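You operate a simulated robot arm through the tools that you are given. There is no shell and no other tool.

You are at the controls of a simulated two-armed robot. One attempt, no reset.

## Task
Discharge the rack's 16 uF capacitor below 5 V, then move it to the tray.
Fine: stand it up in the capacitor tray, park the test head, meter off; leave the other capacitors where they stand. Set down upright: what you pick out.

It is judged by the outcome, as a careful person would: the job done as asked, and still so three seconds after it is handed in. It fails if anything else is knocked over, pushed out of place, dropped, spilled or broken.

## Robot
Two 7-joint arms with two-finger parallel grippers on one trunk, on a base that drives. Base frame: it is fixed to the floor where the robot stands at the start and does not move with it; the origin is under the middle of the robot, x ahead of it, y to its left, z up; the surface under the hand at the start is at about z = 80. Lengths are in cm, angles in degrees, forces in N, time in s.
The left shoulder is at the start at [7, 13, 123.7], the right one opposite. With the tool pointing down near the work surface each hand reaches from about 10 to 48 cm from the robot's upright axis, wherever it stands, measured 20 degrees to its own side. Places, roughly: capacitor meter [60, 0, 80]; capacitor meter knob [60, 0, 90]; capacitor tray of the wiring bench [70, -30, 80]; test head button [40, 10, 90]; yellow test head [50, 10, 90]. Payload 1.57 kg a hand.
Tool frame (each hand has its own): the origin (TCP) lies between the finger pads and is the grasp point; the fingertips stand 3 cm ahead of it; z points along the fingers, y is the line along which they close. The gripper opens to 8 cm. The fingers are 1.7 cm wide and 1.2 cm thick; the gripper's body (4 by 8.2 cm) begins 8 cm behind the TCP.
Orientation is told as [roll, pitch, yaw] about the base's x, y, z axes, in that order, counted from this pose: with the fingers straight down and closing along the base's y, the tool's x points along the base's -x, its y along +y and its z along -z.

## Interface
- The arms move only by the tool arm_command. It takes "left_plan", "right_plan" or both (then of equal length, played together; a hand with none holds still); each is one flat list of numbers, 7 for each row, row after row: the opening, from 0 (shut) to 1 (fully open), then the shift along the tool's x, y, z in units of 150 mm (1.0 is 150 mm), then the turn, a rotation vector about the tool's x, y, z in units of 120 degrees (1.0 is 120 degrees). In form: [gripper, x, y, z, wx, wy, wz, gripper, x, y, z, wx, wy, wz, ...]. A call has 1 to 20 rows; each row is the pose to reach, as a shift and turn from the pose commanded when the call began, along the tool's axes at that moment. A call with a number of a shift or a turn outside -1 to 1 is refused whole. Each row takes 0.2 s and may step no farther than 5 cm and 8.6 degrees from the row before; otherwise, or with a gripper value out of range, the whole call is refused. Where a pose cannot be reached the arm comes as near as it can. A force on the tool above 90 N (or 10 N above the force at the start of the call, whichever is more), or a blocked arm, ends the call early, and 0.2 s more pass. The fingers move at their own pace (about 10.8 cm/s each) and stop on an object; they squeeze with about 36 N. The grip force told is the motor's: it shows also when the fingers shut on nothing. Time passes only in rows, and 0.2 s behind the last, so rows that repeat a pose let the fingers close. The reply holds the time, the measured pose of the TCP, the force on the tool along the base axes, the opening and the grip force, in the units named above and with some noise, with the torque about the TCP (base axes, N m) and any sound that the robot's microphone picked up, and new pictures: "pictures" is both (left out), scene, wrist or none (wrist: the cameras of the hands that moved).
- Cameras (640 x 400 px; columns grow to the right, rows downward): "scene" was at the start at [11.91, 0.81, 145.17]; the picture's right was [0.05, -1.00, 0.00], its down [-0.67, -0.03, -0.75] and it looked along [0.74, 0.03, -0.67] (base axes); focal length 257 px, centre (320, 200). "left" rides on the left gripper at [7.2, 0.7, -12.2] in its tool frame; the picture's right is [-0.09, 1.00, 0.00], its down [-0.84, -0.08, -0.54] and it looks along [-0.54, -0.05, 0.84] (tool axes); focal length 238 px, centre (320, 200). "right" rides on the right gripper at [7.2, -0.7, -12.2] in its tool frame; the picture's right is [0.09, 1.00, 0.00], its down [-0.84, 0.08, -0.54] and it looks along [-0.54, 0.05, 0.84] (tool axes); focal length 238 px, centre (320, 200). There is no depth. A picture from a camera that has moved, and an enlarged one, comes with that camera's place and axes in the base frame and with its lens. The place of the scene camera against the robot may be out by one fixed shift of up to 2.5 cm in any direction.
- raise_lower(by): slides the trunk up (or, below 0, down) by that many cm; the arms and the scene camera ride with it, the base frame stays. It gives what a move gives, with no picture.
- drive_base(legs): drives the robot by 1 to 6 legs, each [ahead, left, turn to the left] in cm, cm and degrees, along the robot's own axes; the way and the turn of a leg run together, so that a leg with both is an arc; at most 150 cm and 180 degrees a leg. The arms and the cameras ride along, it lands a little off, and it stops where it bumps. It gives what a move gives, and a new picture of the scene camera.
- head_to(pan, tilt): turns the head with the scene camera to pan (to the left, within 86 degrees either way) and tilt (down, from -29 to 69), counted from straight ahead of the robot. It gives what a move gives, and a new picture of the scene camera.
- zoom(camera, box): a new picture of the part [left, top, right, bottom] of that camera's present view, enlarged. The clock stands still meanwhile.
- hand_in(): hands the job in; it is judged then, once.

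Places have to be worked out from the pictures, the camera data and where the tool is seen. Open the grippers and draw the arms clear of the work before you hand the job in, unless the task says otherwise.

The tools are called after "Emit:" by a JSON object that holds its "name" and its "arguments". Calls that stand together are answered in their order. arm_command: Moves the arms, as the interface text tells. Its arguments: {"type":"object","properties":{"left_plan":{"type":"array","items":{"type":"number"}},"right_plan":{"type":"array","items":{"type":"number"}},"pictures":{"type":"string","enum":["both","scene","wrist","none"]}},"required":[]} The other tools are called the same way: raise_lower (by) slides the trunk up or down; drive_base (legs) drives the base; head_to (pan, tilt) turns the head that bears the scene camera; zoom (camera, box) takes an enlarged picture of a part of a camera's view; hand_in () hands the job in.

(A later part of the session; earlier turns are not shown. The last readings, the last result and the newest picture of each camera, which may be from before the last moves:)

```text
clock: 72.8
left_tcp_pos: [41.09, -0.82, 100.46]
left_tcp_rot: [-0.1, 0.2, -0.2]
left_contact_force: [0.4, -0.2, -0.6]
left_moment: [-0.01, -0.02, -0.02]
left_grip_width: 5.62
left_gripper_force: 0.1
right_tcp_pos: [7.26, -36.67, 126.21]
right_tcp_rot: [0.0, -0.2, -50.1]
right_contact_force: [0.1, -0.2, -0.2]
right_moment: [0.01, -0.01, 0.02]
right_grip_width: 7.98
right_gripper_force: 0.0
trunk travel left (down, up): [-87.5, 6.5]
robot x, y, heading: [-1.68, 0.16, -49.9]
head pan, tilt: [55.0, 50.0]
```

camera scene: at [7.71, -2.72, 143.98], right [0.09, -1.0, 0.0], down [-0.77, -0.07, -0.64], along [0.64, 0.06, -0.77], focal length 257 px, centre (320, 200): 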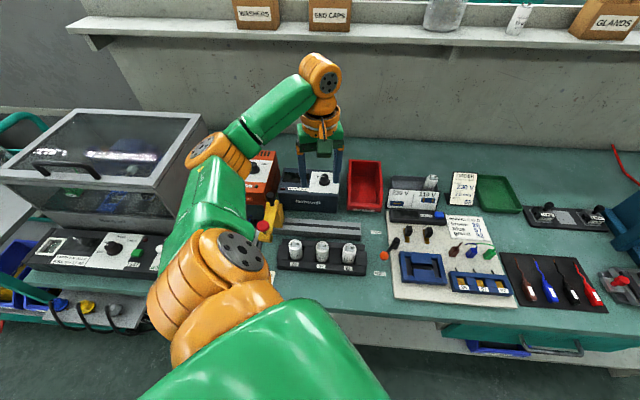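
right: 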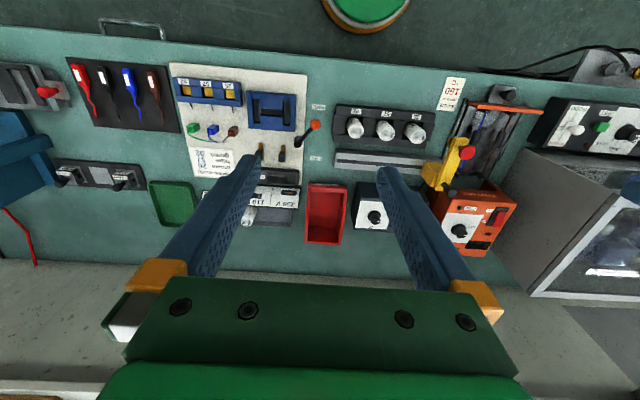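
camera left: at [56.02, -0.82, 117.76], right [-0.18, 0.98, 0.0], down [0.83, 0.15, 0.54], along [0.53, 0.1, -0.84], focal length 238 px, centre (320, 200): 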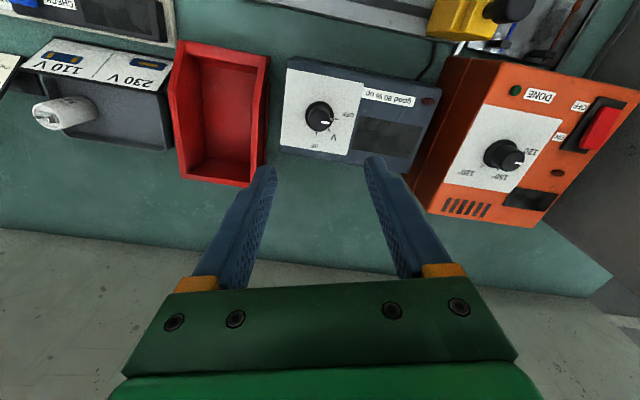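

The hand is above the capacitor at [41.1,-0.8,100.5]. Now I tilt the tool 24° so the fingers point forward and down, and lower to z≈95.

Emit:
{"name": "arm_command", "arguments": {"left_plan": [0.7, -0.005, 0, 0.06, 0, -0.05, 0, 0.7, -0.01, 0, 0.13, 0, -0.1, 0, 0.7, -0.014, 0, 0.24, 0, -0.15, 0, 0.7, -0.014, 0, 0.36, 0, -0.2, 0, 0.7, -0.014, 0, 0.36, 0, -0.2, 0], "pictures": "both"}}

Emit:
{"name": "zoom", "arguments": {"camera": "left", "box": [220, 90, 420, 215]}}

Emit:
{"name": "zoom", "arguments": {"camera": "scene", "box": [260, 180, 400, 290]}}

```text
clock: 74.0
left_tcp_pos: [41.13, -0.77, 95.21]
left_tcp_rot: [0.0, -23.8, -0.1]
left_contact_force: [0.5, 0.3, 0.0]
left_moment: [-0.01, 0.0, 0.02]
left_grip_width: 5.58
left_gripper_force: 0.1
right_tcp_pos: [7.21, -36.79, 126.22]
right_tcp_rot: [0.0, 0.0, -50.0]
right_contact_force: [0.4, 0.4, 0.1]
right_moment: [0.02, 0.01, -0.02]
right_grip_width: 8.0
right_gripper_force: 0.1
trunk travel left (down, up): [-87.5, 6.5]
robot x, y, heading: [-2.47, -0.22, -49.9]
head pan, tilt: [55.0, 50.0]
camera scene: at [7.27, -2.72, 144.02], right [0.09, -1.0, 0.0], down [-0.76, -0.07, -0.64], along [0.64, 0.06, -0.77], focal length 257 px, centre (320, 200)
camera left: at [29.74, -0.03, 103.4], right [0.08, 1.0, 0.04], down [0.55, -0.08, 0.83], along [0.83, -0.05, -0.55], focal length 238 px, centre (320, 200)
```

scene: 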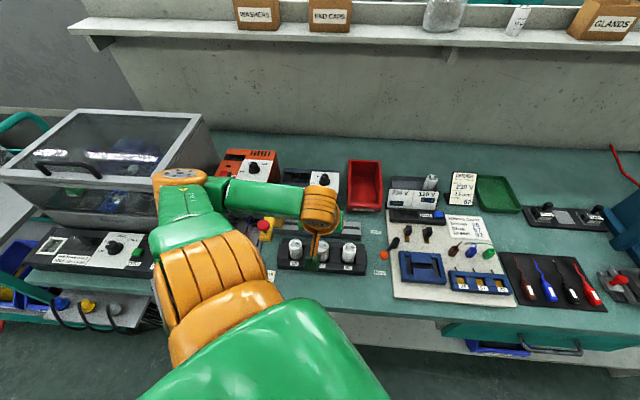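
left: 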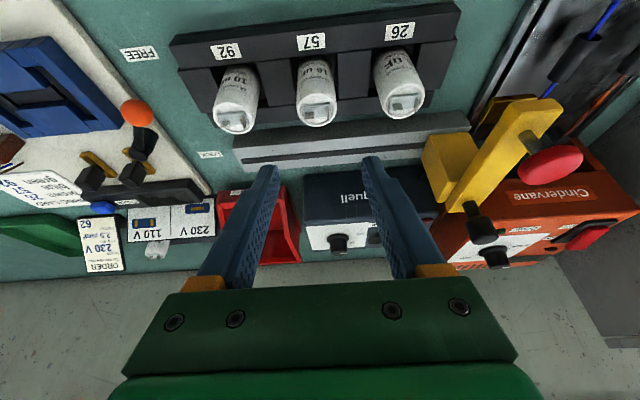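

```text
3.20 times, centred on (320, 152) of left
camera zoom: at [29.74, -0.03, 103.4], right [0.08, 1.0, 0.04], down [0.55, -0.08, 0.83], along [0.83, -0.05, -0.55], focal length 763 px, centre (320, 352)
```

zoom: 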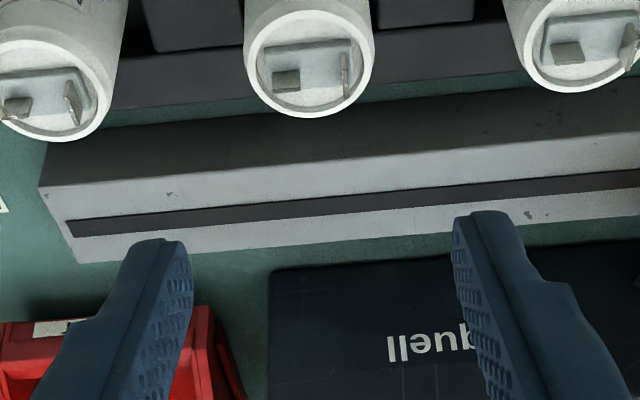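

```text
3.64 times, centred on (330, 235) of scene
camera zoom: at [7.27, -2.72, 144.02], right [0.09, -1.0, 0.0], down [-0.76, -0.07, -0.64], along [0.64, 0.06, -0.77], focal length 934 px, centre (284, 73)
```

zoom: 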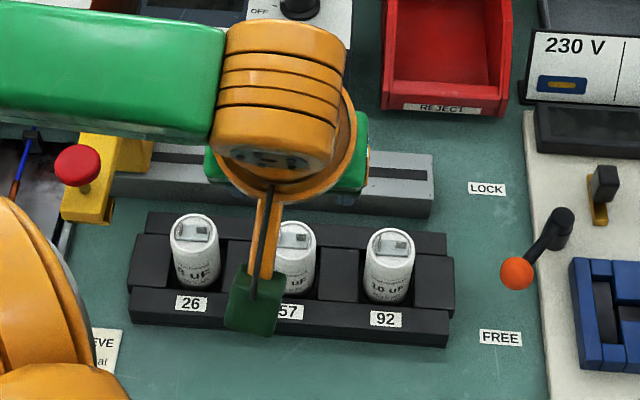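

The fingers are centred on the capacitor in y (cap at -0.72, TCP at -0.77). I'll descend straight down with the tilted tool to about z=87 and check.

Emit:
{"name": "arm_command", "arguments": {"left_plan": [0.7, 0.052, 0, 0.128, 0, 0, 0, 0.7, 0.104, 0, 0.256, 0, 0, 0, 0.7, 0.155, 0, 0.383, 0, 0, 0, 0.7, 0.206, 0, 0.508, 0, 0, 0, 0.7, 0.206, 0, 0.508, 0, 0, 0], "pictures": "both"}}

Emit:
{"name": "zoom", "arguments": {"camera": "left", "box": [220, 90, 420, 215]}}

```text
clock: 75.2
left_tcp_pos: [41.46, -0.89, 86.89]
left_tcp_rot: [-0.1, -23.9, -0.1]
left_contact_force: [-0.7, -0.3, -0.4]
left_moment: [-0.01, -0.03, 0.01]
left_grip_width: 5.6
left_gripper_force: 0.1
right_tcp_pos: [7.18, -36.74, 126.22]
right_tcp_rot: [0.1, -0.1, -50.1]
right_contact_force: [-0.1, 0.7, 0.0]
right_moment: [-0.03, -0.01, -0.02]
right_grip_width: 8.0
right_gripper_force: 0.0
trunk travel left (down, up): [-87.5, 6.5]
robot x, y, heading: [-1.95, 0.06, -50.0]
head pan, tilt: [55.0, 50.0]
camera scene: at [7.27, -2.72, 144.02], right [0.09, -1.0, 0.0], down [-0.76, -0.07, -0.64], along [0.64, 0.06, -0.77], focal length 257 px, centre (320, 200)
camera left: at [30.14, -0.1, 95.12], right [0.09, 1.0, 0.04], down [0.55, -0.08, 0.83], along [0.83, -0.05, -0.55], focal length 238 px, centre (320, 200)
```

scene: 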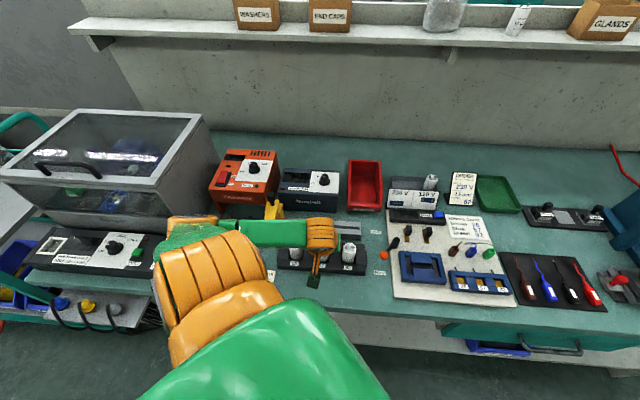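
left: 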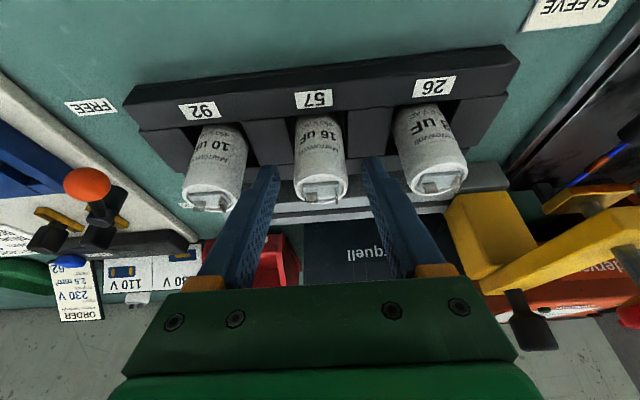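

```text
3.20 times, centred on (320, 152) of left
camera zoom: at [30.14, -0.1, 95.12], right [0.09, 1.0, 0.04], down [0.55, -0.08, 0.83], along [0.83, -0.05, -0.55], focal length 763 px, centre (320, 352)
```

zoom: 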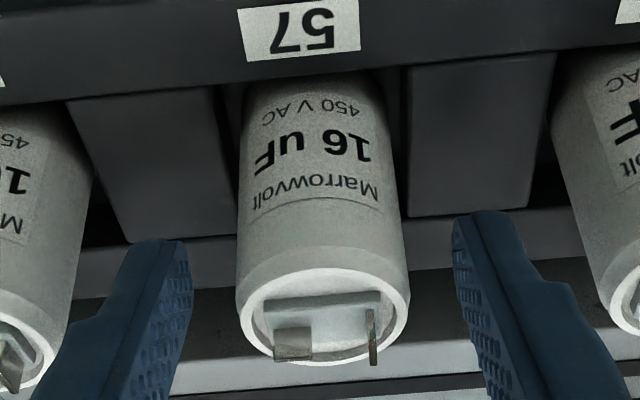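

The label clearly reads 16 uF. Its top is at z≈86.3, about 4 cm proud of the rack, and the fingers are clear on both sides. I'll go down 1 cm more and close the gripper on it.

Emit:
{"name": "arm_command", "arguments": {"left_plan": [0.7, 0.014, 0.007, 0.032, 0, 0, 0, 0.7, 0.028, 0.007, 0.064, 0, 0, 0, 0.7, 0.028, 0.007, 0.064, 0, 0, 0, 0.3, 0.028, 0.007, 0.064, 0, 0, 0, 0.3, 0.028, 0.007, 0.064, 0, 0, 0, 0.3, 0.028, 0.007, 0.064, 0, 0, 0], "pictures": "wrist"}}

Emit:
{"name": "zoom", "arguments": {"camera": "left", "box": [220, 90, 420, 215]}}

```text
clock: 76.6
left_tcp_pos: [41.36, -0.77, 85.78]
left_tcp_rot: [0.0, -23.9, -0.1]
left_contact_force: [0.6, 0.4, -0.5]
left_moment: [-0.01, -0.02, 0.04]
left_grip_width: 3.29
left_gripper_force: 36.2
right_tcp_pos: [7.24, -36.67, 126.29]
right_tcp_rot: [0.1, -0.1, -50.0]
right_contact_force: [-0.3, -0.1, -0.1]
right_moment: [-0.01, -0.01, 0.03]
right_grip_width: 8.02
right_gripper_force: 0.0
trunk travel left (down, up): [-87.5, 6.5]
robot x, y, heading: [-2.12, 0.0, -50.2]
head pan, tilt: [55.0, 50.0]
camera left: at [30.05, 0.01, 94.11], right [0.08, 1.0, 0.04], down [0.55, -0.08, 0.83], along [0.83, -0.05, -0.55], focal length 238 px, centre (320, 200)
```

left: 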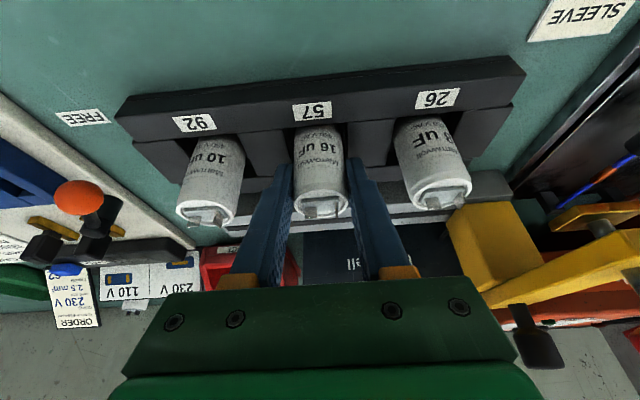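

```text
3.20 times, centred on (320, 152) of left
camera zoom: at [30.05, 0.01, 94.11], right [0.08, 1.0, 0.04], down [0.55, -0.08, 0.83], along [0.83, -0.05, -0.55], focal length 763 px, centre (320, 352)
```

zoom: 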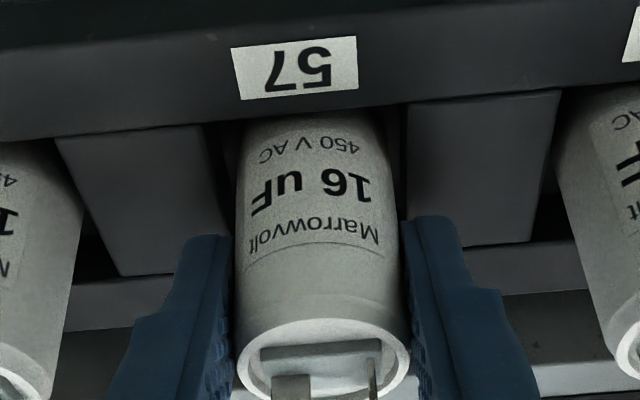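

The capacitor is firmly held (3.29 cm, 36 N). I'll lift it straight up 10 cm, slowly at first.

Emit:
{"name": "arm_command", "arguments": {"left_plan": [0.3, -0.013, 0, -0.03, 0, 0, 0, 0.3, -0.04, 0, -0.09, 0, 0, 0, 0.3, -0.08, 0, -0.18, 0, 0, 0, 0.3, -0.13, 0, -0.295, 0, 0, 0, 0.3, -0.2, 0, -0.453, 0, 0, 0, 0.3, -0.269, 0, -0.61, 0, 0, 0, 0.3, -0.269, 0, -0.61, 0, 0, 0], "pictures": "both"}}

Emit:
{"name": "zoom", "arguments": {"camera": "left", "box": [200, 60, 440, 215]}}

Emit:
{"name": "zoom", "arguments": {"camera": "scene", "box": [250, 160, 410, 290]}}

```text
clock: 78.2
left_tcp_pos: [41.45, -0.87, 95.86]
left_tcp_rot: [0.0, -23.8, 0.1]
left_contact_force: [0.6, -0.1, -0.5]
left_moment: [0.01, 0.0, -0.02]
left_grip_width: 3.24
left_gripper_force: 36.2
right_tcp_pos: [7.18, -36.6, 126.26]
right_tcp_rot: [0.0, -0.2, -50.0]
right_contact_force: [-0.4, 0.1, -0.5]
right_moment: [0.02, 0.01, -0.03]
right_grip_width: 7.98
right_gripper_force: 0.0
trunk travel left (down, up): [-87.5, 6.5]
robot x, y, heading: [-2.31, 0.12, -50.1]
head pan, tilt: [55.0, 50.0]
camera scene: at [7.29, -2.72, 144.02], right [0.09, -1.0, 0.0], down [-0.76, -0.07, -0.64], along [0.64, 0.06, -0.77], focal length 257 px, centre (320, 200)
camera left: at [30.1, -0.02, 104.08], right [0.08, 1.0, 0.04], down [0.55, -0.08, 0.83], along [0.83, -0.05, -0.55], focal length 238 px, centre (320, 200)
```

scene: 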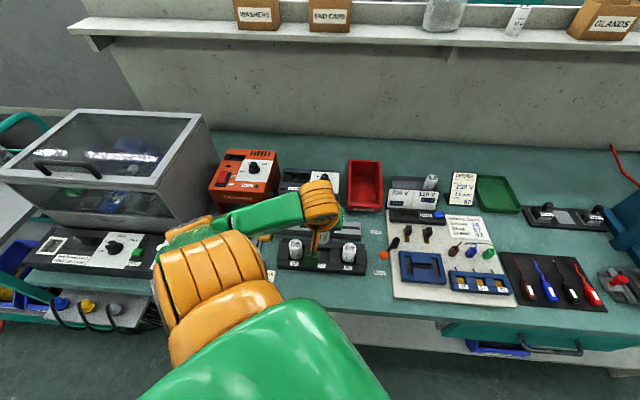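
left: 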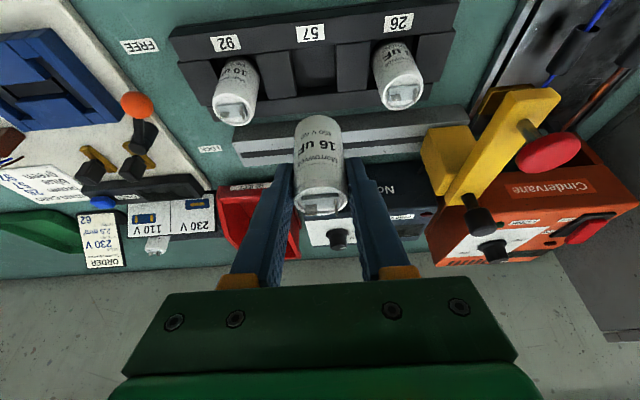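

```text
2.58 times, centred on (320, 138) of left
camera zoom: at [30.1, -0.02, 104.08], right [0.08, 1.0, 0.04], down [0.55, -0.08, 0.83], along [0.83, -0.05, -0.55], focal length 615 px, centre (320, 361)
```

zoom: 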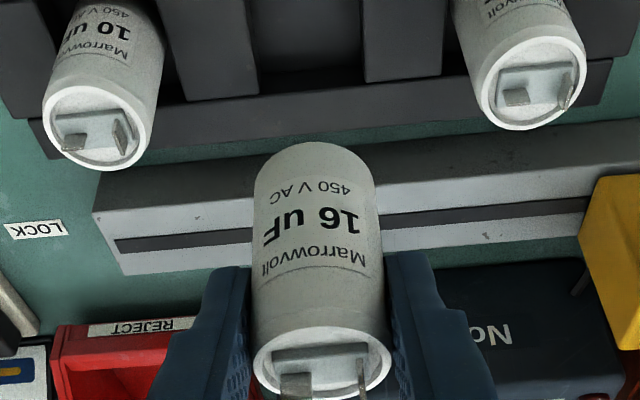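

```text
3.08 times, centred on (330, 225) of scene
camera zoom: at [7.29, -2.72, 144.02], right [0.09, -1.0, 0.0], down [-0.76, -0.07, -0.64], along [0.64, 0.06, -0.77], focal length 790 px, centre (289, 123)
```

zoom: 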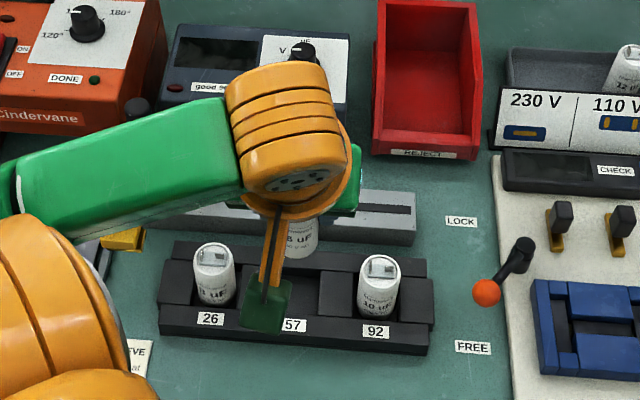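

The 16 uF capacitor is out of the rack, upright, about 6 cm tall; the other two are untouched. I'll raise it 8 cm more, then drive right 25 cm and forward 12 cm toward the tray.

Emit:
{"name": "arm_command", "arguments": {"left_plan": [0.3, -0.07, 0, -0.16, 0, 0, 0, 0.3, -0.145, 0, -0.325, 0, 0, 0, 0.3, -0.215, 0, -0.488, 0, 0, 0, 0.3, -0.215, 0, -0.488, 0, 0, 0], "pictures": "none"}}

Emit:
{"name": "drive_base", "arguments": {"legs": [[19.15, -16.08, 0], [7.7, 9.2, 0]]}}

```text
clock: 79.2
left_tcp_pos: [41.22, -1.02, 103.95]
left_tcp_rot: [0.0, -23.7, 0.0]
left_contact_force: [-0.3, -0.7, -0.1]
left_moment: [-0.03, 0.02, 0.01]
left_grip_width: 3.27
left_gripper_force: 36.5
right_tcp_pos: [7.23, -36.77, 126.22]
right_tcp_rot: [0.2, 0.0, -49.9]
right_contact_force: [0.1, -0.4, 0.7]
right_moment: [-0.01, -0.01, 0.01]
right_grip_width: 7.99
right_gripper_force: 0.1
trunk travel left (down, up): [-87.5, 6.5]
robot x, y, heading: [-2.23, 0.02, -49.9]
head pan, tilt: [55.0, 50.0]
```

```text
clock: 81.9
left_tcp_pos: [52.82, -26.45, 104.09]
left_tcp_rot: [0.1, -24.0, -0.2]
left_contact_force: [0.9, 0.5, 0.1]
left_moment: [-0.01, 0.03, -0.06]
left_grip_width: 3.25
left_gripper_force: 36.3
right_tcp_pos: [18.46, -62.13, 126.26]
right_tcp_rot: [0.3, -0.2, -50.1]
right_contact_force: [-0.5, -0.4, 0.5]
right_moment: [-0.01, 0.0, 0.01]
right_grip_width: 7.98
right_gripper_force: 0.0
trunk travel left (down, up): [-87.5, 6.5]
robot x, y, heading: [9.64, -25.43, -49.8]
head pan, tilt: [55.0, 50.0]
camera scene: at [18.59, -28.18, 144.06], right [0.09, -1.0, 0.0], down [-0.76, -0.07, -0.65], along [0.64, 0.06, -0.76], focal length 257 px, centre (320, 200)
```

scene: 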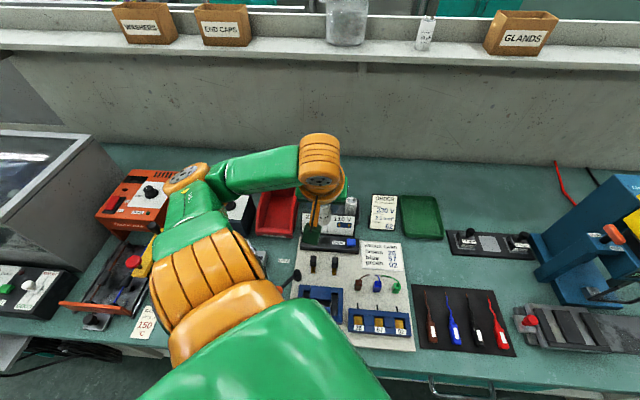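

We're at [52.8,-26.5] with the capacitor well above everything. I'll drive forward the last 2.6 cm and then extend the arm toward the tray at height.

Emit:
{"name": "drive_base", "arguments": {"legs": [[1.7, 2.0, 0]]}}

Emit:
{"name": "arm_command", "arguments": {"left_plan": [0.3, -0.12, 0, 0.053, 0, 0, 0, 0.3, -0.24, 0, 0.106, 0, 0, 0, 0.3, -0.36, 0, 0.159, 0, 0, 0, 0.3, -0.48, 0, 0.212, 0, 0, 0, 0.3, -0.48, 0, 0.212, 0, 0, 0], "pictures": "both"}}

```text
clock: 82.7
left_tcp_pos: [55.22, -26.43, 104.2]
left_tcp_rot: [0.0, -24.1, -0.2]
left_contact_force: [-1.5, 0.0, -0.6]
left_moment: [-0.06, 0.0, -0.06]
left_grip_width: 3.27
left_gripper_force: 35.6
right_tcp_pos: [21.08, -62.14, 126.33]
right_tcp_rot: [0.3, -0.3, -50.2]
right_contact_force: [-0.7, 0.3, 0.3]
right_moment: [0.02, -0.07, -0.01]
right_grip_width: 7.99
right_gripper_force: 0.1
trunk travel left (down, up): [-87.5, 6.5]
robot x, y, heading: [12.39, -25.43, -50.1]
head pan, tilt: [55.0, 50.0]
camera scene: at [21.13, -28.17, 144.07], right [0.09, -1.0, 0.0], down [-0.76, -0.07, -0.65], along [0.64, 0.06, -0.76], focal length 257 px, centre (320, 200)
```

scene: 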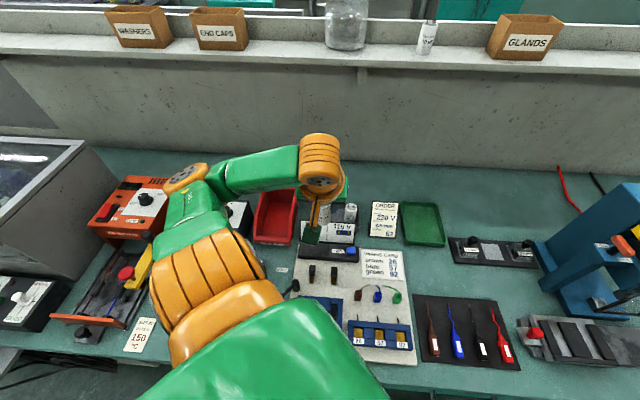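

```text
clock: 83.9
left_tcp_pos: [63.72, -26.52, 103.83]
left_tcp_rot: [0.1, -23.7, -0.2]
left_contact_force: [0.1, 0.6, -0.2]
left_moment: [-0.02, 0.01, 0.01]
left_grip_width: 3.25
left_gripper_force: 35.8
right_tcp_pos: [21.62, -62.15, 126.23]
right_tcp_rot: [0.1, -0.2, -50.2]
right_contact_force: [-0.4, -0.4, 0.4]
right_moment: [-0.01, 0.02, 0.0]
right_grip_width: 7.99
right_gripper_force: 0.1
trunk travel left (down, up): [-87.5, 6.5]
robot x, y, heading: [12.1, -25.35, -50.1]
head pan, tilt: [55.0, 50.0]
camera scene: at [21.71, -28.17, 144.02], right [0.09, -1.0, 0.0], down [-0.76, -0.07, -0.64], along [0.64, 0.06, -0.77], focal length 257 px, centre (320, 200)
camera left: at [52.46, -25.7, 112.15], right [0.09, 1.0, 0.04], down [0.55, -0.08, 0.83], along [0.83, -0.05, -0.55], focal length 238 px, centre (320, 200)
```

scene: 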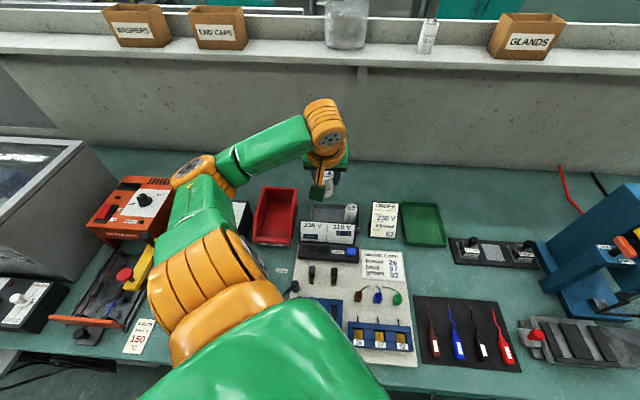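
left: 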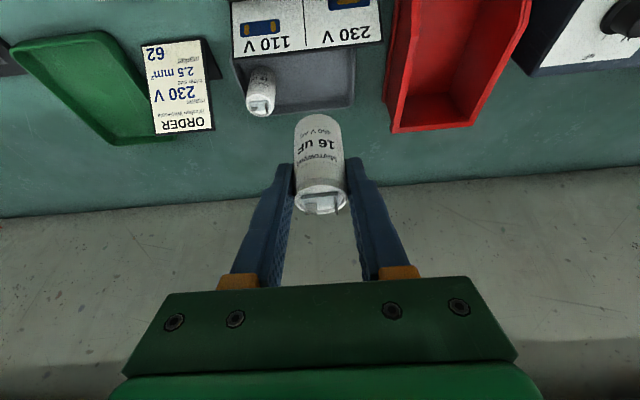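

The arm extends fine and the tray is in view behind the held capacitor. I'll zoom to measure the tray and the 12 uF capacitor in it.

Emit:
{"name": "zoom", "arguments": {"camera": "left", "box": [210, 0, 410, 130]}}

Emit:
{"name": "zoom", "arguments": {"camera": "scene", "box": [270, 160, 410, 260]}}

```text
3.08 times, centred on (310, 65) of left
camera zoom: at [52.46, -25.7, 112.15], right [0.09, 1.0, 0.04], down [0.55, -0.08, 0.83], along [0.83, -0.05, -0.55], focal length 733 px, centre (351, 615)
```

zoom: 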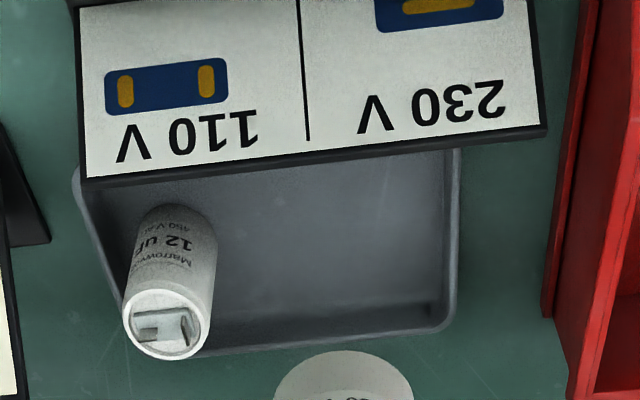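

```text
4.00 times, centred on (340, 210) of scene
camera zoom: at [21.71, -28.17, 144.02], right [0.09, -1.0, 0.0], down [-0.76, -0.07, -0.64], along [0.64, 0.06, -0.77], focal length 1027 px, centre (240, 160)
```

zoom: 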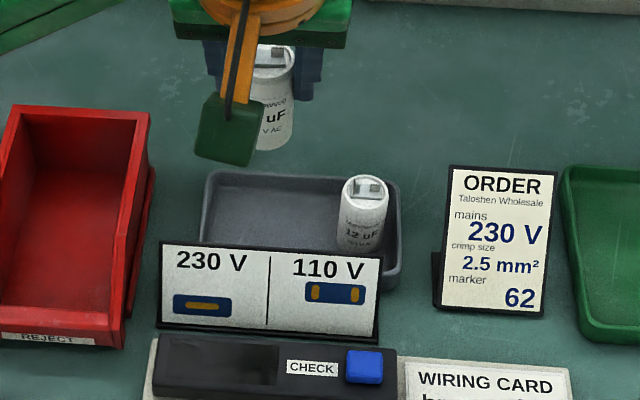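

The tray rim spans y≈-21.7 to -36.3 and x≈65 to 73.5, and the 12 uF capacitor stands at [69.5,-33.5]. I'll set the 16 uF one at about [69.5,-27], moving first to above that spot.

Emit:
{"name": "arm_command", "arguments": {"left_plan": [0.3, -0.04, -0.01, 0.1, 0, 0, 0, 0.3, -0.08, -0.02, 0.2, 0, 0, 0, 0.3, -0.08, -0.032, 0.36, 0, 0, 0, 0.3, -0.08, -0.032, 0.52, 0, 0, 0, 0.3, -0.08, -0.032, 0.676, 0, 0, 0, 0.3, -0.08, -0.032, 0.676, 0, 0, 0], "pictures": "both"}}

Emit:
{"name": "zoom", "arguments": {"camera": "left", "box": [200, 0, 440, 215]}}

Emit:
{"name": "zoom", "arguments": {"camera": "scene", "box": [270, 160, 410, 260]}}

```text
clock: 85.3
left_tcp_pos: [68.69, -26.82, 94.96]
left_tcp_rot: [0.2, -23.8, -0.3]
left_contact_force: [-0.7, 0.0, -0.4]
left_moment: [0.04, 0.04, 0.04]
left_grip_width: 3.27
left_gripper_force: 36.3
right_tcp_pos: [21.49, -62.11, 126.24]
right_tcp_rot: [0.1, 0.0, -50.2]
right_contact_force: [-0.6, 0.6, 0.7]
right_moment: [-0.01, -0.02, -0.01]
right_grip_width: 8.0
right_gripper_force: 0.1
trunk travel left (down, up): [-87.5, 6.5]
robot x, y, heading: [11.89, -25.05, -50.3]
head pan, tilt: [55.0, 50.0]
camera scene: at [21.72, -28.17, 144.02], right [0.09, -1.0, 0.0], down [-0.76, -0.07, -0.64], along [0.64, 0.06, -0.77], focal length 257 px, centre (320, 200)
camera left: at [57.39, -26.1, 103.36], right [0.09, 1.0, 0.04], down [0.55, -0.08, 0.83], along [0.83, -0.05, -0.55], focal length 238 px, centre (320, 200)
```

scene: 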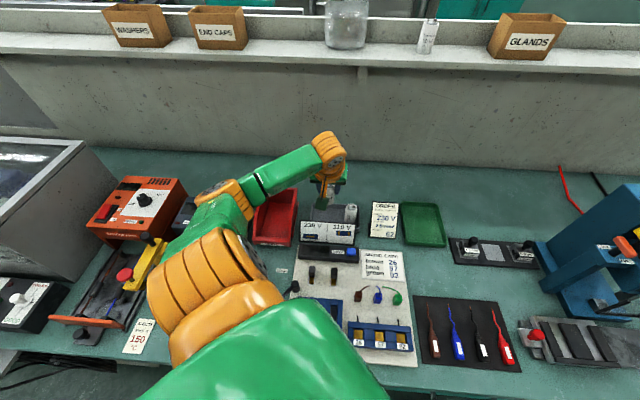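
left: 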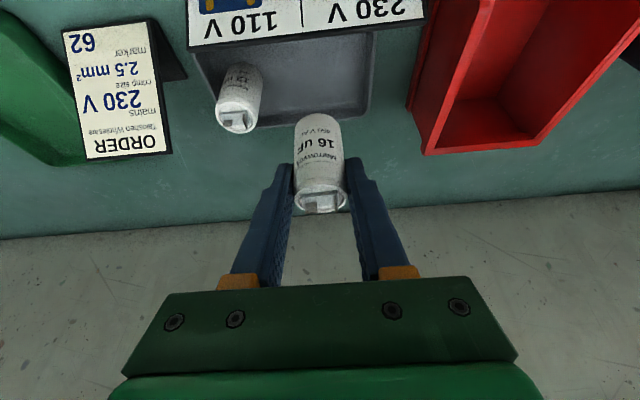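

```text
1.86 times, centred on (320, 108) of left
camera zoom: at [57.39, -26.1, 103.36], right [0.09, 1.0, 0.04], down [0.55, -0.08, 0.83], along [0.83, -0.05, -0.55], focal length 443 px, centre (320, 372)
```

zoom: 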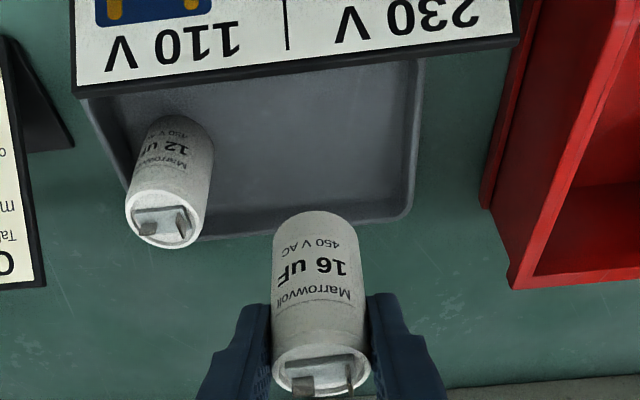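

```text
4.00 times, centred on (340, 210) of scene
camera zoom: at [21.72, -28.17, 144.02], right [0.09, -1.0, 0.0], down [-0.76, -0.07, -0.64], along [0.64, 0.06, -0.77], focal length 1027 px, centre (240, 160)
```

zoom: 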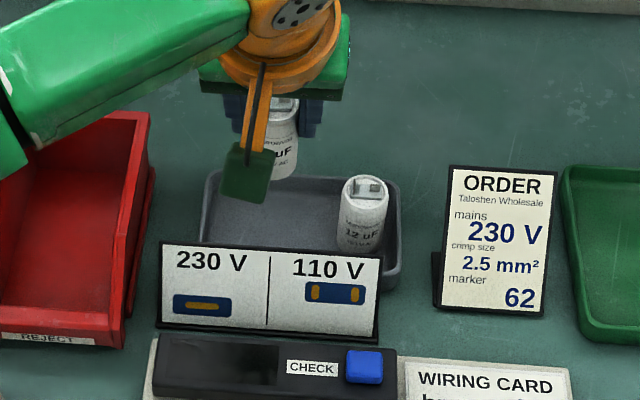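

The tray and 12 uF capacitor positions are confirmed from this view. I'll lower to about z=86.8, just above the expected contact height, and look.

Emit:
{"name": "arm_command", "arguments": {"left_plan": [0.3, 0.05, -0.006, 0.13, 0, 0, 0, 0.3, 0.1, -0.012, 0.26, 0, 0, 0, 0.3, 0.15, -0.012, 0.375, 0, 0, 0, 0.3, 0.185, -0.012, 0.45, 0, 0, 0, 0.3, 0.207, -0.012, 0.503, 0, 0, 0, 0.3, 0.207, -0.012, 0.503, 0, 0, 0], "pictures": "both"}}

Emit:
{"name": "zoom", "arguments": {"camera": "left", "box": [160, 30, 480, 215]}}

Emit:
{"name": "zoom", "arguments": {"camera": "scene", "box": [270, 160, 410, 260]}}

```text
clock: 86.7
left_tcp_pos: [68.9, -27.16, 86.87]
left_tcp_rot: [0.0, -23.8, -0.1]
left_contact_force: [-0.4, -0.3, 0.0]
left_moment: [-0.01, 0.01, 0.03]
left_grip_width: 3.21
left_gripper_force: 36.4
right_tcp_pos: [21.62, -62.13, 126.29]
right_tcp_rot: [0.1, -0.1, -50.3]
right_contact_force: [0.2, -0.3, 0.1]
right_moment: [-0.02, -0.02, 0.02]
right_grip_width: 7.99
right_gripper_force: 0.2
trunk travel left (down, up): [-87.5, 6.5]
robot x, y, heading: [12.04, -25.53, -49.8]
head pan, tilt: [55.0, 50.0]
camera scene: at [21.73, -28.17, 144.02], right [0.09, -1.0, 0.0], down [-0.76, -0.07, -0.64], along [0.64, 0.06, -0.77], focal length 257 px, centre (320, 200)
camera left: at [57.59, -26.39, 95.25], right [0.09, 1.0, 0.04], down [0.55, -0.08, 0.83], along [0.83, -0.05, -0.55], focal length 238 px, centre (320, 200)
```

scene: 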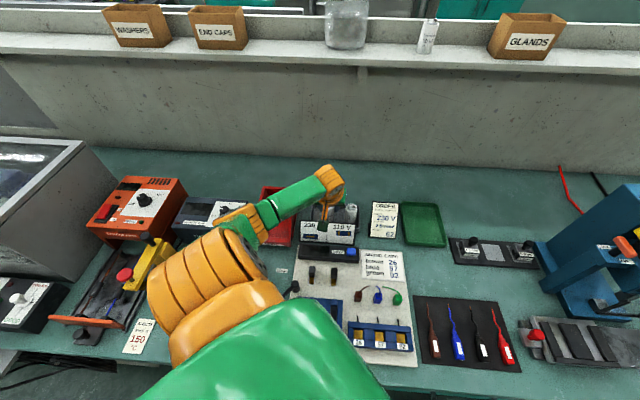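
left: 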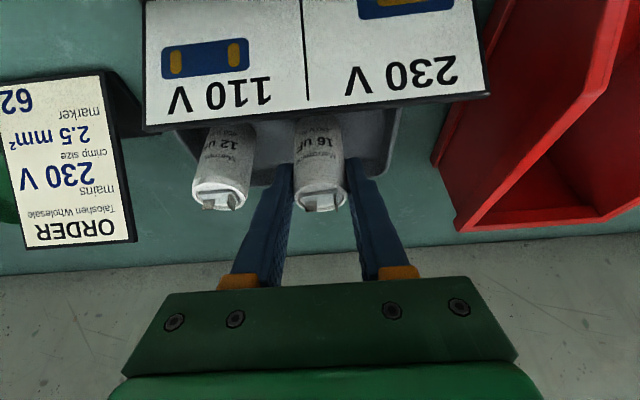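

```text
2.00 times, centred on (320, 122) of left
camera zoom: at [57.59, -26.39, 95.25], right [0.09, 1.0, 0.04], down [0.55, -0.08, 0.83], along [0.83, -0.05, -0.55], focal length 477 px, centre (320, 355)
```

zoom: 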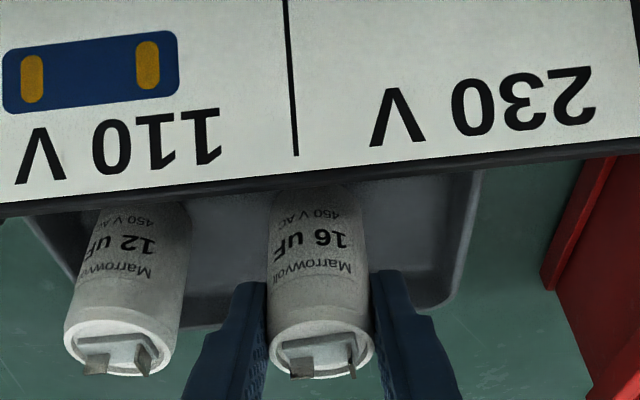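

```text
4.00 times, centred on (340, 210) of scene
camera zoom: at [21.73, -28.17, 144.02], right [0.09, -1.0, 0.0], down [-0.76, -0.07, -0.64], along [0.64, 0.06, -0.77], focal length 1027 px, centre (240, 160)
```

zoom: 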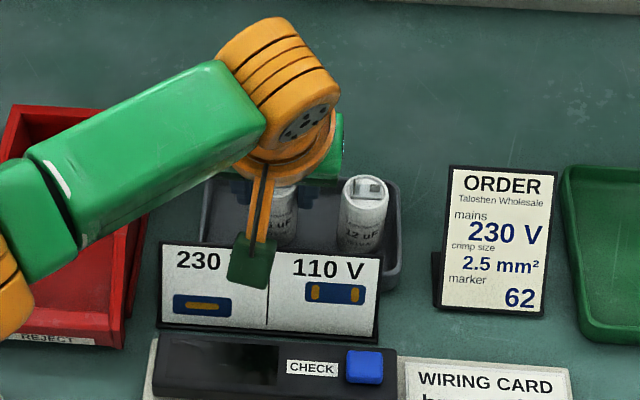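

There is no contact yet, and both capacitors' tops look almost level. I'll lower another 0.5 cm and check the force.

Emit:
{"name": "arm_command", "arguments": {"left_plan": [0.3, 0.0054, 0, 0.0122, 0, 0, 0, 0.3, 0.0108, 0, 0.0244, 0, 0, 0, 0.3, 0.0134, 0, 0.0305, 0, 0, 0, 0.3, 0.0134, 0, 0.0305, 0, 0, 0], "pictures": "none"}}

```text
clock: 87.7
left_tcp_pos: [69.0, -27.15, 86.46]
left_tcp_rot: [0.0, -23.7, -0.2]
left_contact_force: [0.0, 0.4, 0.2]
left_moment: [-0.06, -0.01, -0.04]
left_grip_width: 3.23
left_gripper_force: 36.3
right_tcp_pos: [21.51, -62.17, 126.19]
right_tcp_rot: [0.2, -0.1, -50.2]
right_contact_force: [0.0, 0.3, 0.1]
right_moment: [-0.05, 0.01, -0.04]
right_grip_width: 8.01
right_gripper_force: 0.1
trunk travel left (down, up): [-87.5, 6.5]
robot x, y, heading: [12.31, -25.22, -50.3]
head pan, tilt: [55.0, 50.0]
```

No contact at z=86.46. I'll go down another 0.3 cm.

Emit:
{"name": "arm_command", "arguments": {"left_plan": [0.3, 0.004, 0, 0.0092, 0, 0, 0, 0.3, 0.008, 0, 0.0183, 0, 0, 0, 0.3, 0.008, 0, 0.0183, 0, 0, 0], "pictures": "none"}}

```text
clock: 88.5
left_tcp_pos: [69.03, -27.19, 86.35]
left_tcp_rot: [0.1, -23.9, -0.3]
left_contact_force: [1.1, 0.8, 4.4]
left_moment: [-0.01, -0.16, 0.0]
left_grip_width: 3.24
left_gripper_force: 35.9
right_tcp_pos: [21.35, -62.01, 126.29]
right_tcp_rot: [0.0, -0.2, -50.2]
right_contact_force: [0.1, -0.7, 0.6]
right_moment: [0.02, -0.02, 0.02]
right_grip_width: 8.0
right_gripper_force: 0.1
trunk travel left (down, up): [-87.5, 6.5]
robot x, y, heading: [12.46, -25.15, -49.9]
head pan, tilt: [55.0, 50.0]
```

Light contact (4.4 N) means the capacitor is on the tray floor. I'll open the fingers gently just enough to free it, and look before withdrawing.

Emit:
{"name": "arm_command", "arguments": {"left_plan": [0.41, 0, 0, 0, 0, 0, 0, 0.44, 0, 0, 0, 0, 0, 0, 0.48, 0, 0, 0, 0, 0, 0, 0.54, 0, 0, 0, 0, 0, 0, 0.56, 0, 0, 0, 0, 0, 0, 0.56, 0, 0, 0, 0, 0, 0], "pictures": "both"}}

Emit:
{"name": "zoom", "arguments": {"camera": "left", "box": [160, 30, 480, 215]}}

Emit:
{"name": "zoom", "arguments": {"camera": "scene", "box": [270, 160, 410, 260]}}

```text
clock: 89.9
left_tcp_pos: [69.02, -27.21, 86.11]
left_tcp_rot: [0.0, -23.8, -0.3]
left_contact_force: [-0.4, 0.4, 1.3]
left_moment: [0.02, 0.03, 0.0]
left_grip_width: 4.45
left_gripper_force: 0.1
right_tcp_pos: [21.52, -62.04, 126.19]
right_tcp_rot: [0.1, -0.1, -50.2]
right_contact_force: [-1.1, 0.4, 0.3]
right_moment: [-0.01, -0.01, -0.04]
right_grip_width: 8.0
right_gripper_force: 0.1
trunk travel left (down, up): [-87.5, 6.5]
robot x, y, heading: [12.26, -25.19, -50.2]
head pan, tilt: [55.0, 50.0]
camera scene: at [21.71, -28.17, 144.02], right [0.09, -1.0, 0.0], down [-0.76, -0.07, -0.64], along [0.64, 0.06, -0.77], focal length 257 px, centre (320, 200)
camera left: at [57.63, -26.41, 94.45], right [0.09, 1.0, 0.04], down [0.55, -0.08, 0.83], along [0.83, -0.05, -0.55], focal length 238 px, centre (320, 200)
```

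scene: 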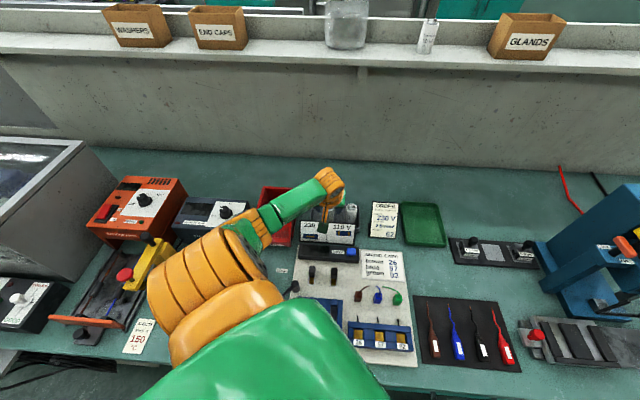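
left: 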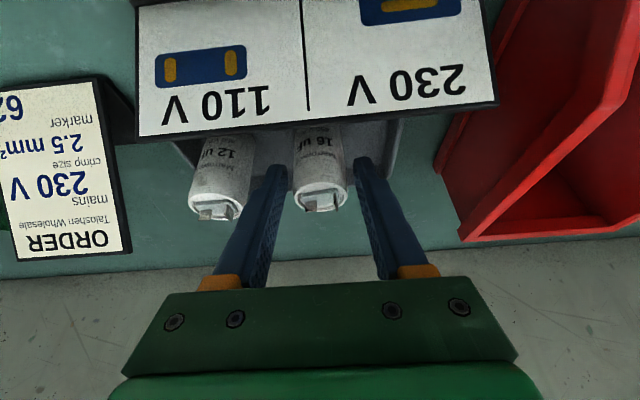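

```text
2.00 times, centred on (320, 122) of left
camera zoom: at [57.63, -26.41, 94.45], right [0.09, 1.0, 0.04], down [0.55, -0.08, 0.83], along [0.83, -0.05, -0.55], focal length 477 px, centre (320, 355)
```

zoom: 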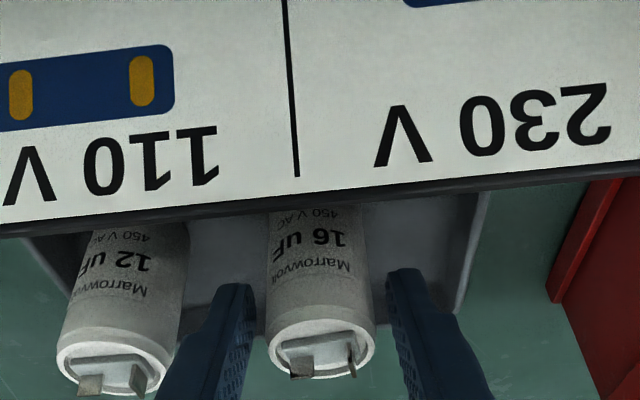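

```text
4.00 times, centred on (340, 210) of scene
camera zoom: at [21.71, -28.17, 144.02], right [0.09, -1.0, 0.0], down [-0.76, -0.07, -0.64], along [0.64, 0.06, -0.77], focal length 1027 px, centre (240, 160)
```

zoom: 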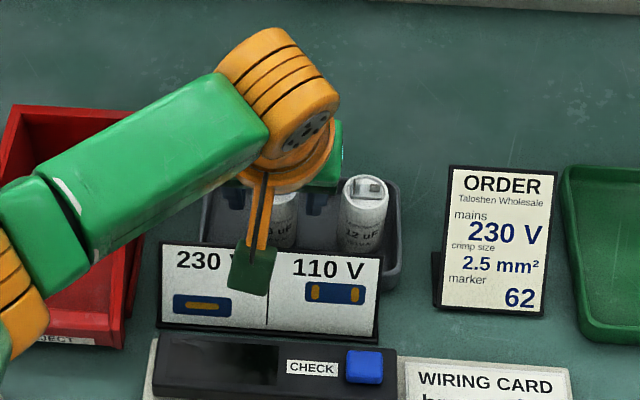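

The 16 uF capacitor stands free and upright between the open fingers. I'll withdraw the hand straight up.

Emit:
{"name": "arm_command", "arguments": {"left_plan": [0.56, -0.013, 0, -0.03, 0, 0, 0, 0.56, -0.04, 0, -0.09, 0, 0, 0, 0.56, -0.08, 0, -0.183, 0, 0, 0, 0.56, -0.147, 0, -0.335, 0, 0, 0, 0.56, -0.214, 0, -0.488, 0, 0, 0, 0.56, -0.295, 0, -0.67, 0, 0, 0, 0.56, -0.35, 0, -0.795, 0, 0, 0], "pictures": "both"}}

Emit:
{"name": "zoom", "arguments": {"camera": "left", "box": [180, 0, 460, 180]}}

Emit:
{"name": "zoom", "arguments": {"camera": "scene", "box": [270, 160, 410, 260]}}

```text
clock: 91.5
left_tcp_pos: [68.87, -27.27, 99.29]
left_tcp_rot: [-0.1, -23.8, -0.3]
left_contact_force: [-0.2, 0.1, 0.5]
left_moment: [0.0, -0.02, -0.04]
left_grip_width: 4.5
left_gripper_force: 0.1
right_tcp_pos: [21.44, -62.22, 126.24]
right_tcp_rot: [0.1, -0.1, -50.2]
right_contact_force: [0.9, 0.3, -0.1]
right_moment: [0.0, -0.02, -0.03]
right_grip_width: 7.99
right_gripper_force: 0.1
trunk travel left (down, up): [-87.5, 6.5]
robot x, y, heading: [12.44, -25.62, -50.0]
head pan, tilt: [55.0, 50.0]
camera scene: at [21.69, -28.17, 144.02], right [0.09, -1.0, 0.0], down [-0.76, -0.07, -0.64], along [0.64, 0.06, -0.77], focal length 257 px, centre (320, 200)
camera left: at [57.61, -26.42, 107.62], right [0.09, 1.0, 0.04], down [0.55, -0.08, 0.83], along [0.83, -0.05, -0.55], focal length 238 px, centre (320, 200)
```

scene: 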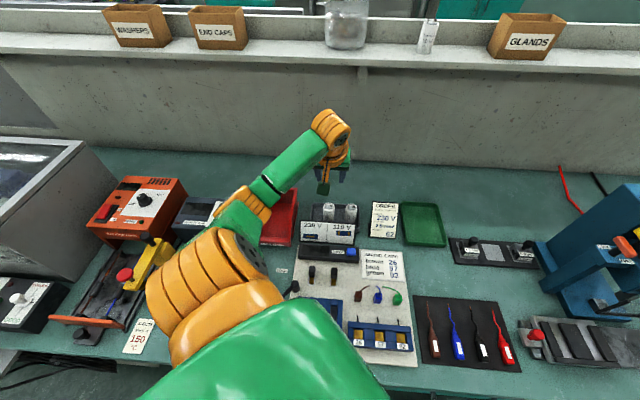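
left: 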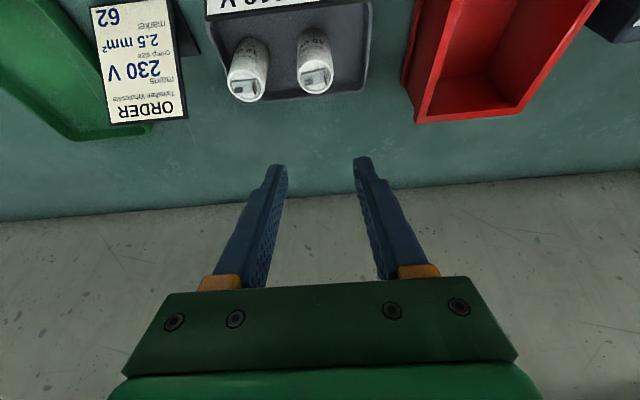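

```text
2.22 times, centred on (320, 90) of left
camera zoom: at [57.61, -26.42, 107.62], right [0.09, 1.0, 0.04], down [0.55, -0.08, 0.83], along [0.83, -0.05, -0.55], focal length 530 px, centre (320, 444)
```

zoom: 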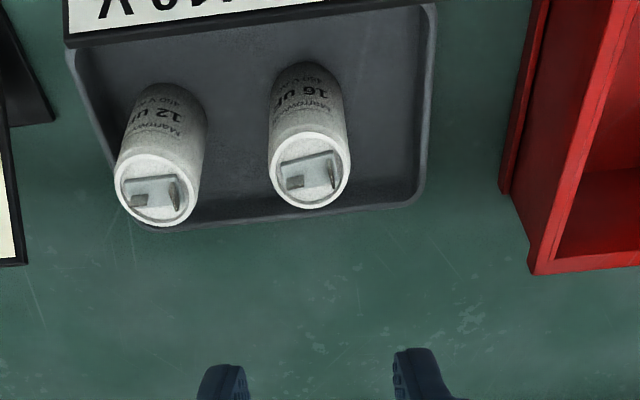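

```text
4.00 times, centred on (340, 210) of scene
camera zoom: at [21.69, -28.17, 144.02], right [0.09, -1.0, 0.0], down [-0.76, -0.07, -0.64], along [0.64, 0.06, -0.77], focal length 1027 px, centre (240, 160)
```

zoom: 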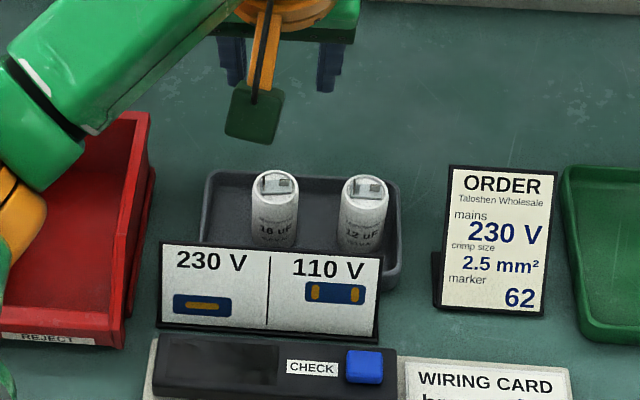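

Both capacitors stand upright in the tray. I'll raise the hand further, then back the robot straight away from the bench.

Emit:
{"name": "arm_command", "arguments": {"left_plan": [0.56, -0.05, 0, -0.15, 0, 0, 0, 0.56, -0.09, 0, -0.32, 0, 0, 0, 0.56, -0.13, 0, -0.5, 0, 0, 0, 0.56, -0.17, 0, -0.7, 0, 0, 0, 0.56, -0.17, 0, -0.7, 0, 0, 0], "pictures": "none"}}

Emit:
{"name": "drive_base", "arguments": {"legs": [[-14, -16.7, 0]]}}

```text
clock: 92.7
left_tcp_pos: [66.94, -27.01, 109.79]
left_tcp_rot: [0.0, -23.7, -0.2]
left_contact_force: [0.6, 0.3, -0.1]
left_moment: [-0.01, 0.01, -0.04]
left_grip_width: 4.49
left_gripper_force: 0.1
right_tcp_pos: [21.46, -62.23, 126.32]
right_tcp_rot: [0.1, -0.1, -50.2]
right_contact_force: [-0.2, -0.2, 0.2]
right_moment: [0.02, -0.04, -0.02]
right_grip_width: 8.0
right_gripper_force: 0.1
trunk travel left (down, up): [-87.5, 6.5]
robot x, y, heading: [11.96, -25.31, -50.1]
head pan, tilt: [55.0, 50.0]
```

```text
clock: 94.4
left_tcp_pos: [45.47, -27.44, 109.65]
left_tcp_rot: [0.1, -23.6, -0.7]
left_contact_force: [-0.9, 0.1, 0.0]
left_moment: [0.01, 0.01, 0.02]
left_grip_width: 4.49
left_gripper_force: 0.0
right_tcp_pos: [-0.3, -62.08, 126.25]
right_tcp_rot: [-0.1, -0.1, -50.6]
right_contact_force: [0.4, 0.8, -0.2]
right_moment: [0.0, 0.07, -0.02]
right_grip_width: 8.01
right_gripper_force: 0.0
trunk travel left (down, up): [-87.5, 6.5]
robot x, y, heading: [-9.2, -25.05, -50.5]
head pan, tilt: [55.0, 50.0]
camera scene: at [0.33, -28.19, 143.98], right [0.08, -1.0, 0.0], down [-0.77, -0.06, -0.64], along [0.64, 0.05, -0.77], focal length 257 px, centre (320, 200)
```

scene: 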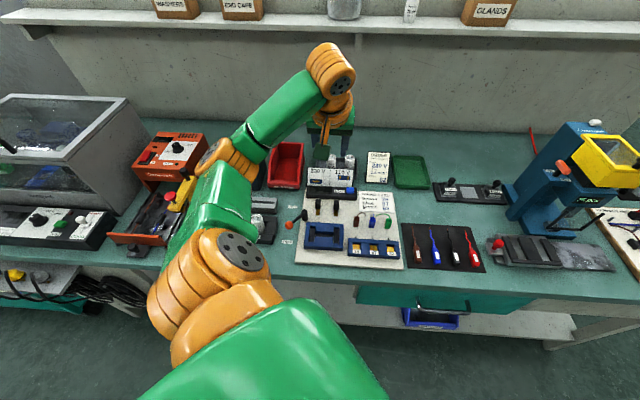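

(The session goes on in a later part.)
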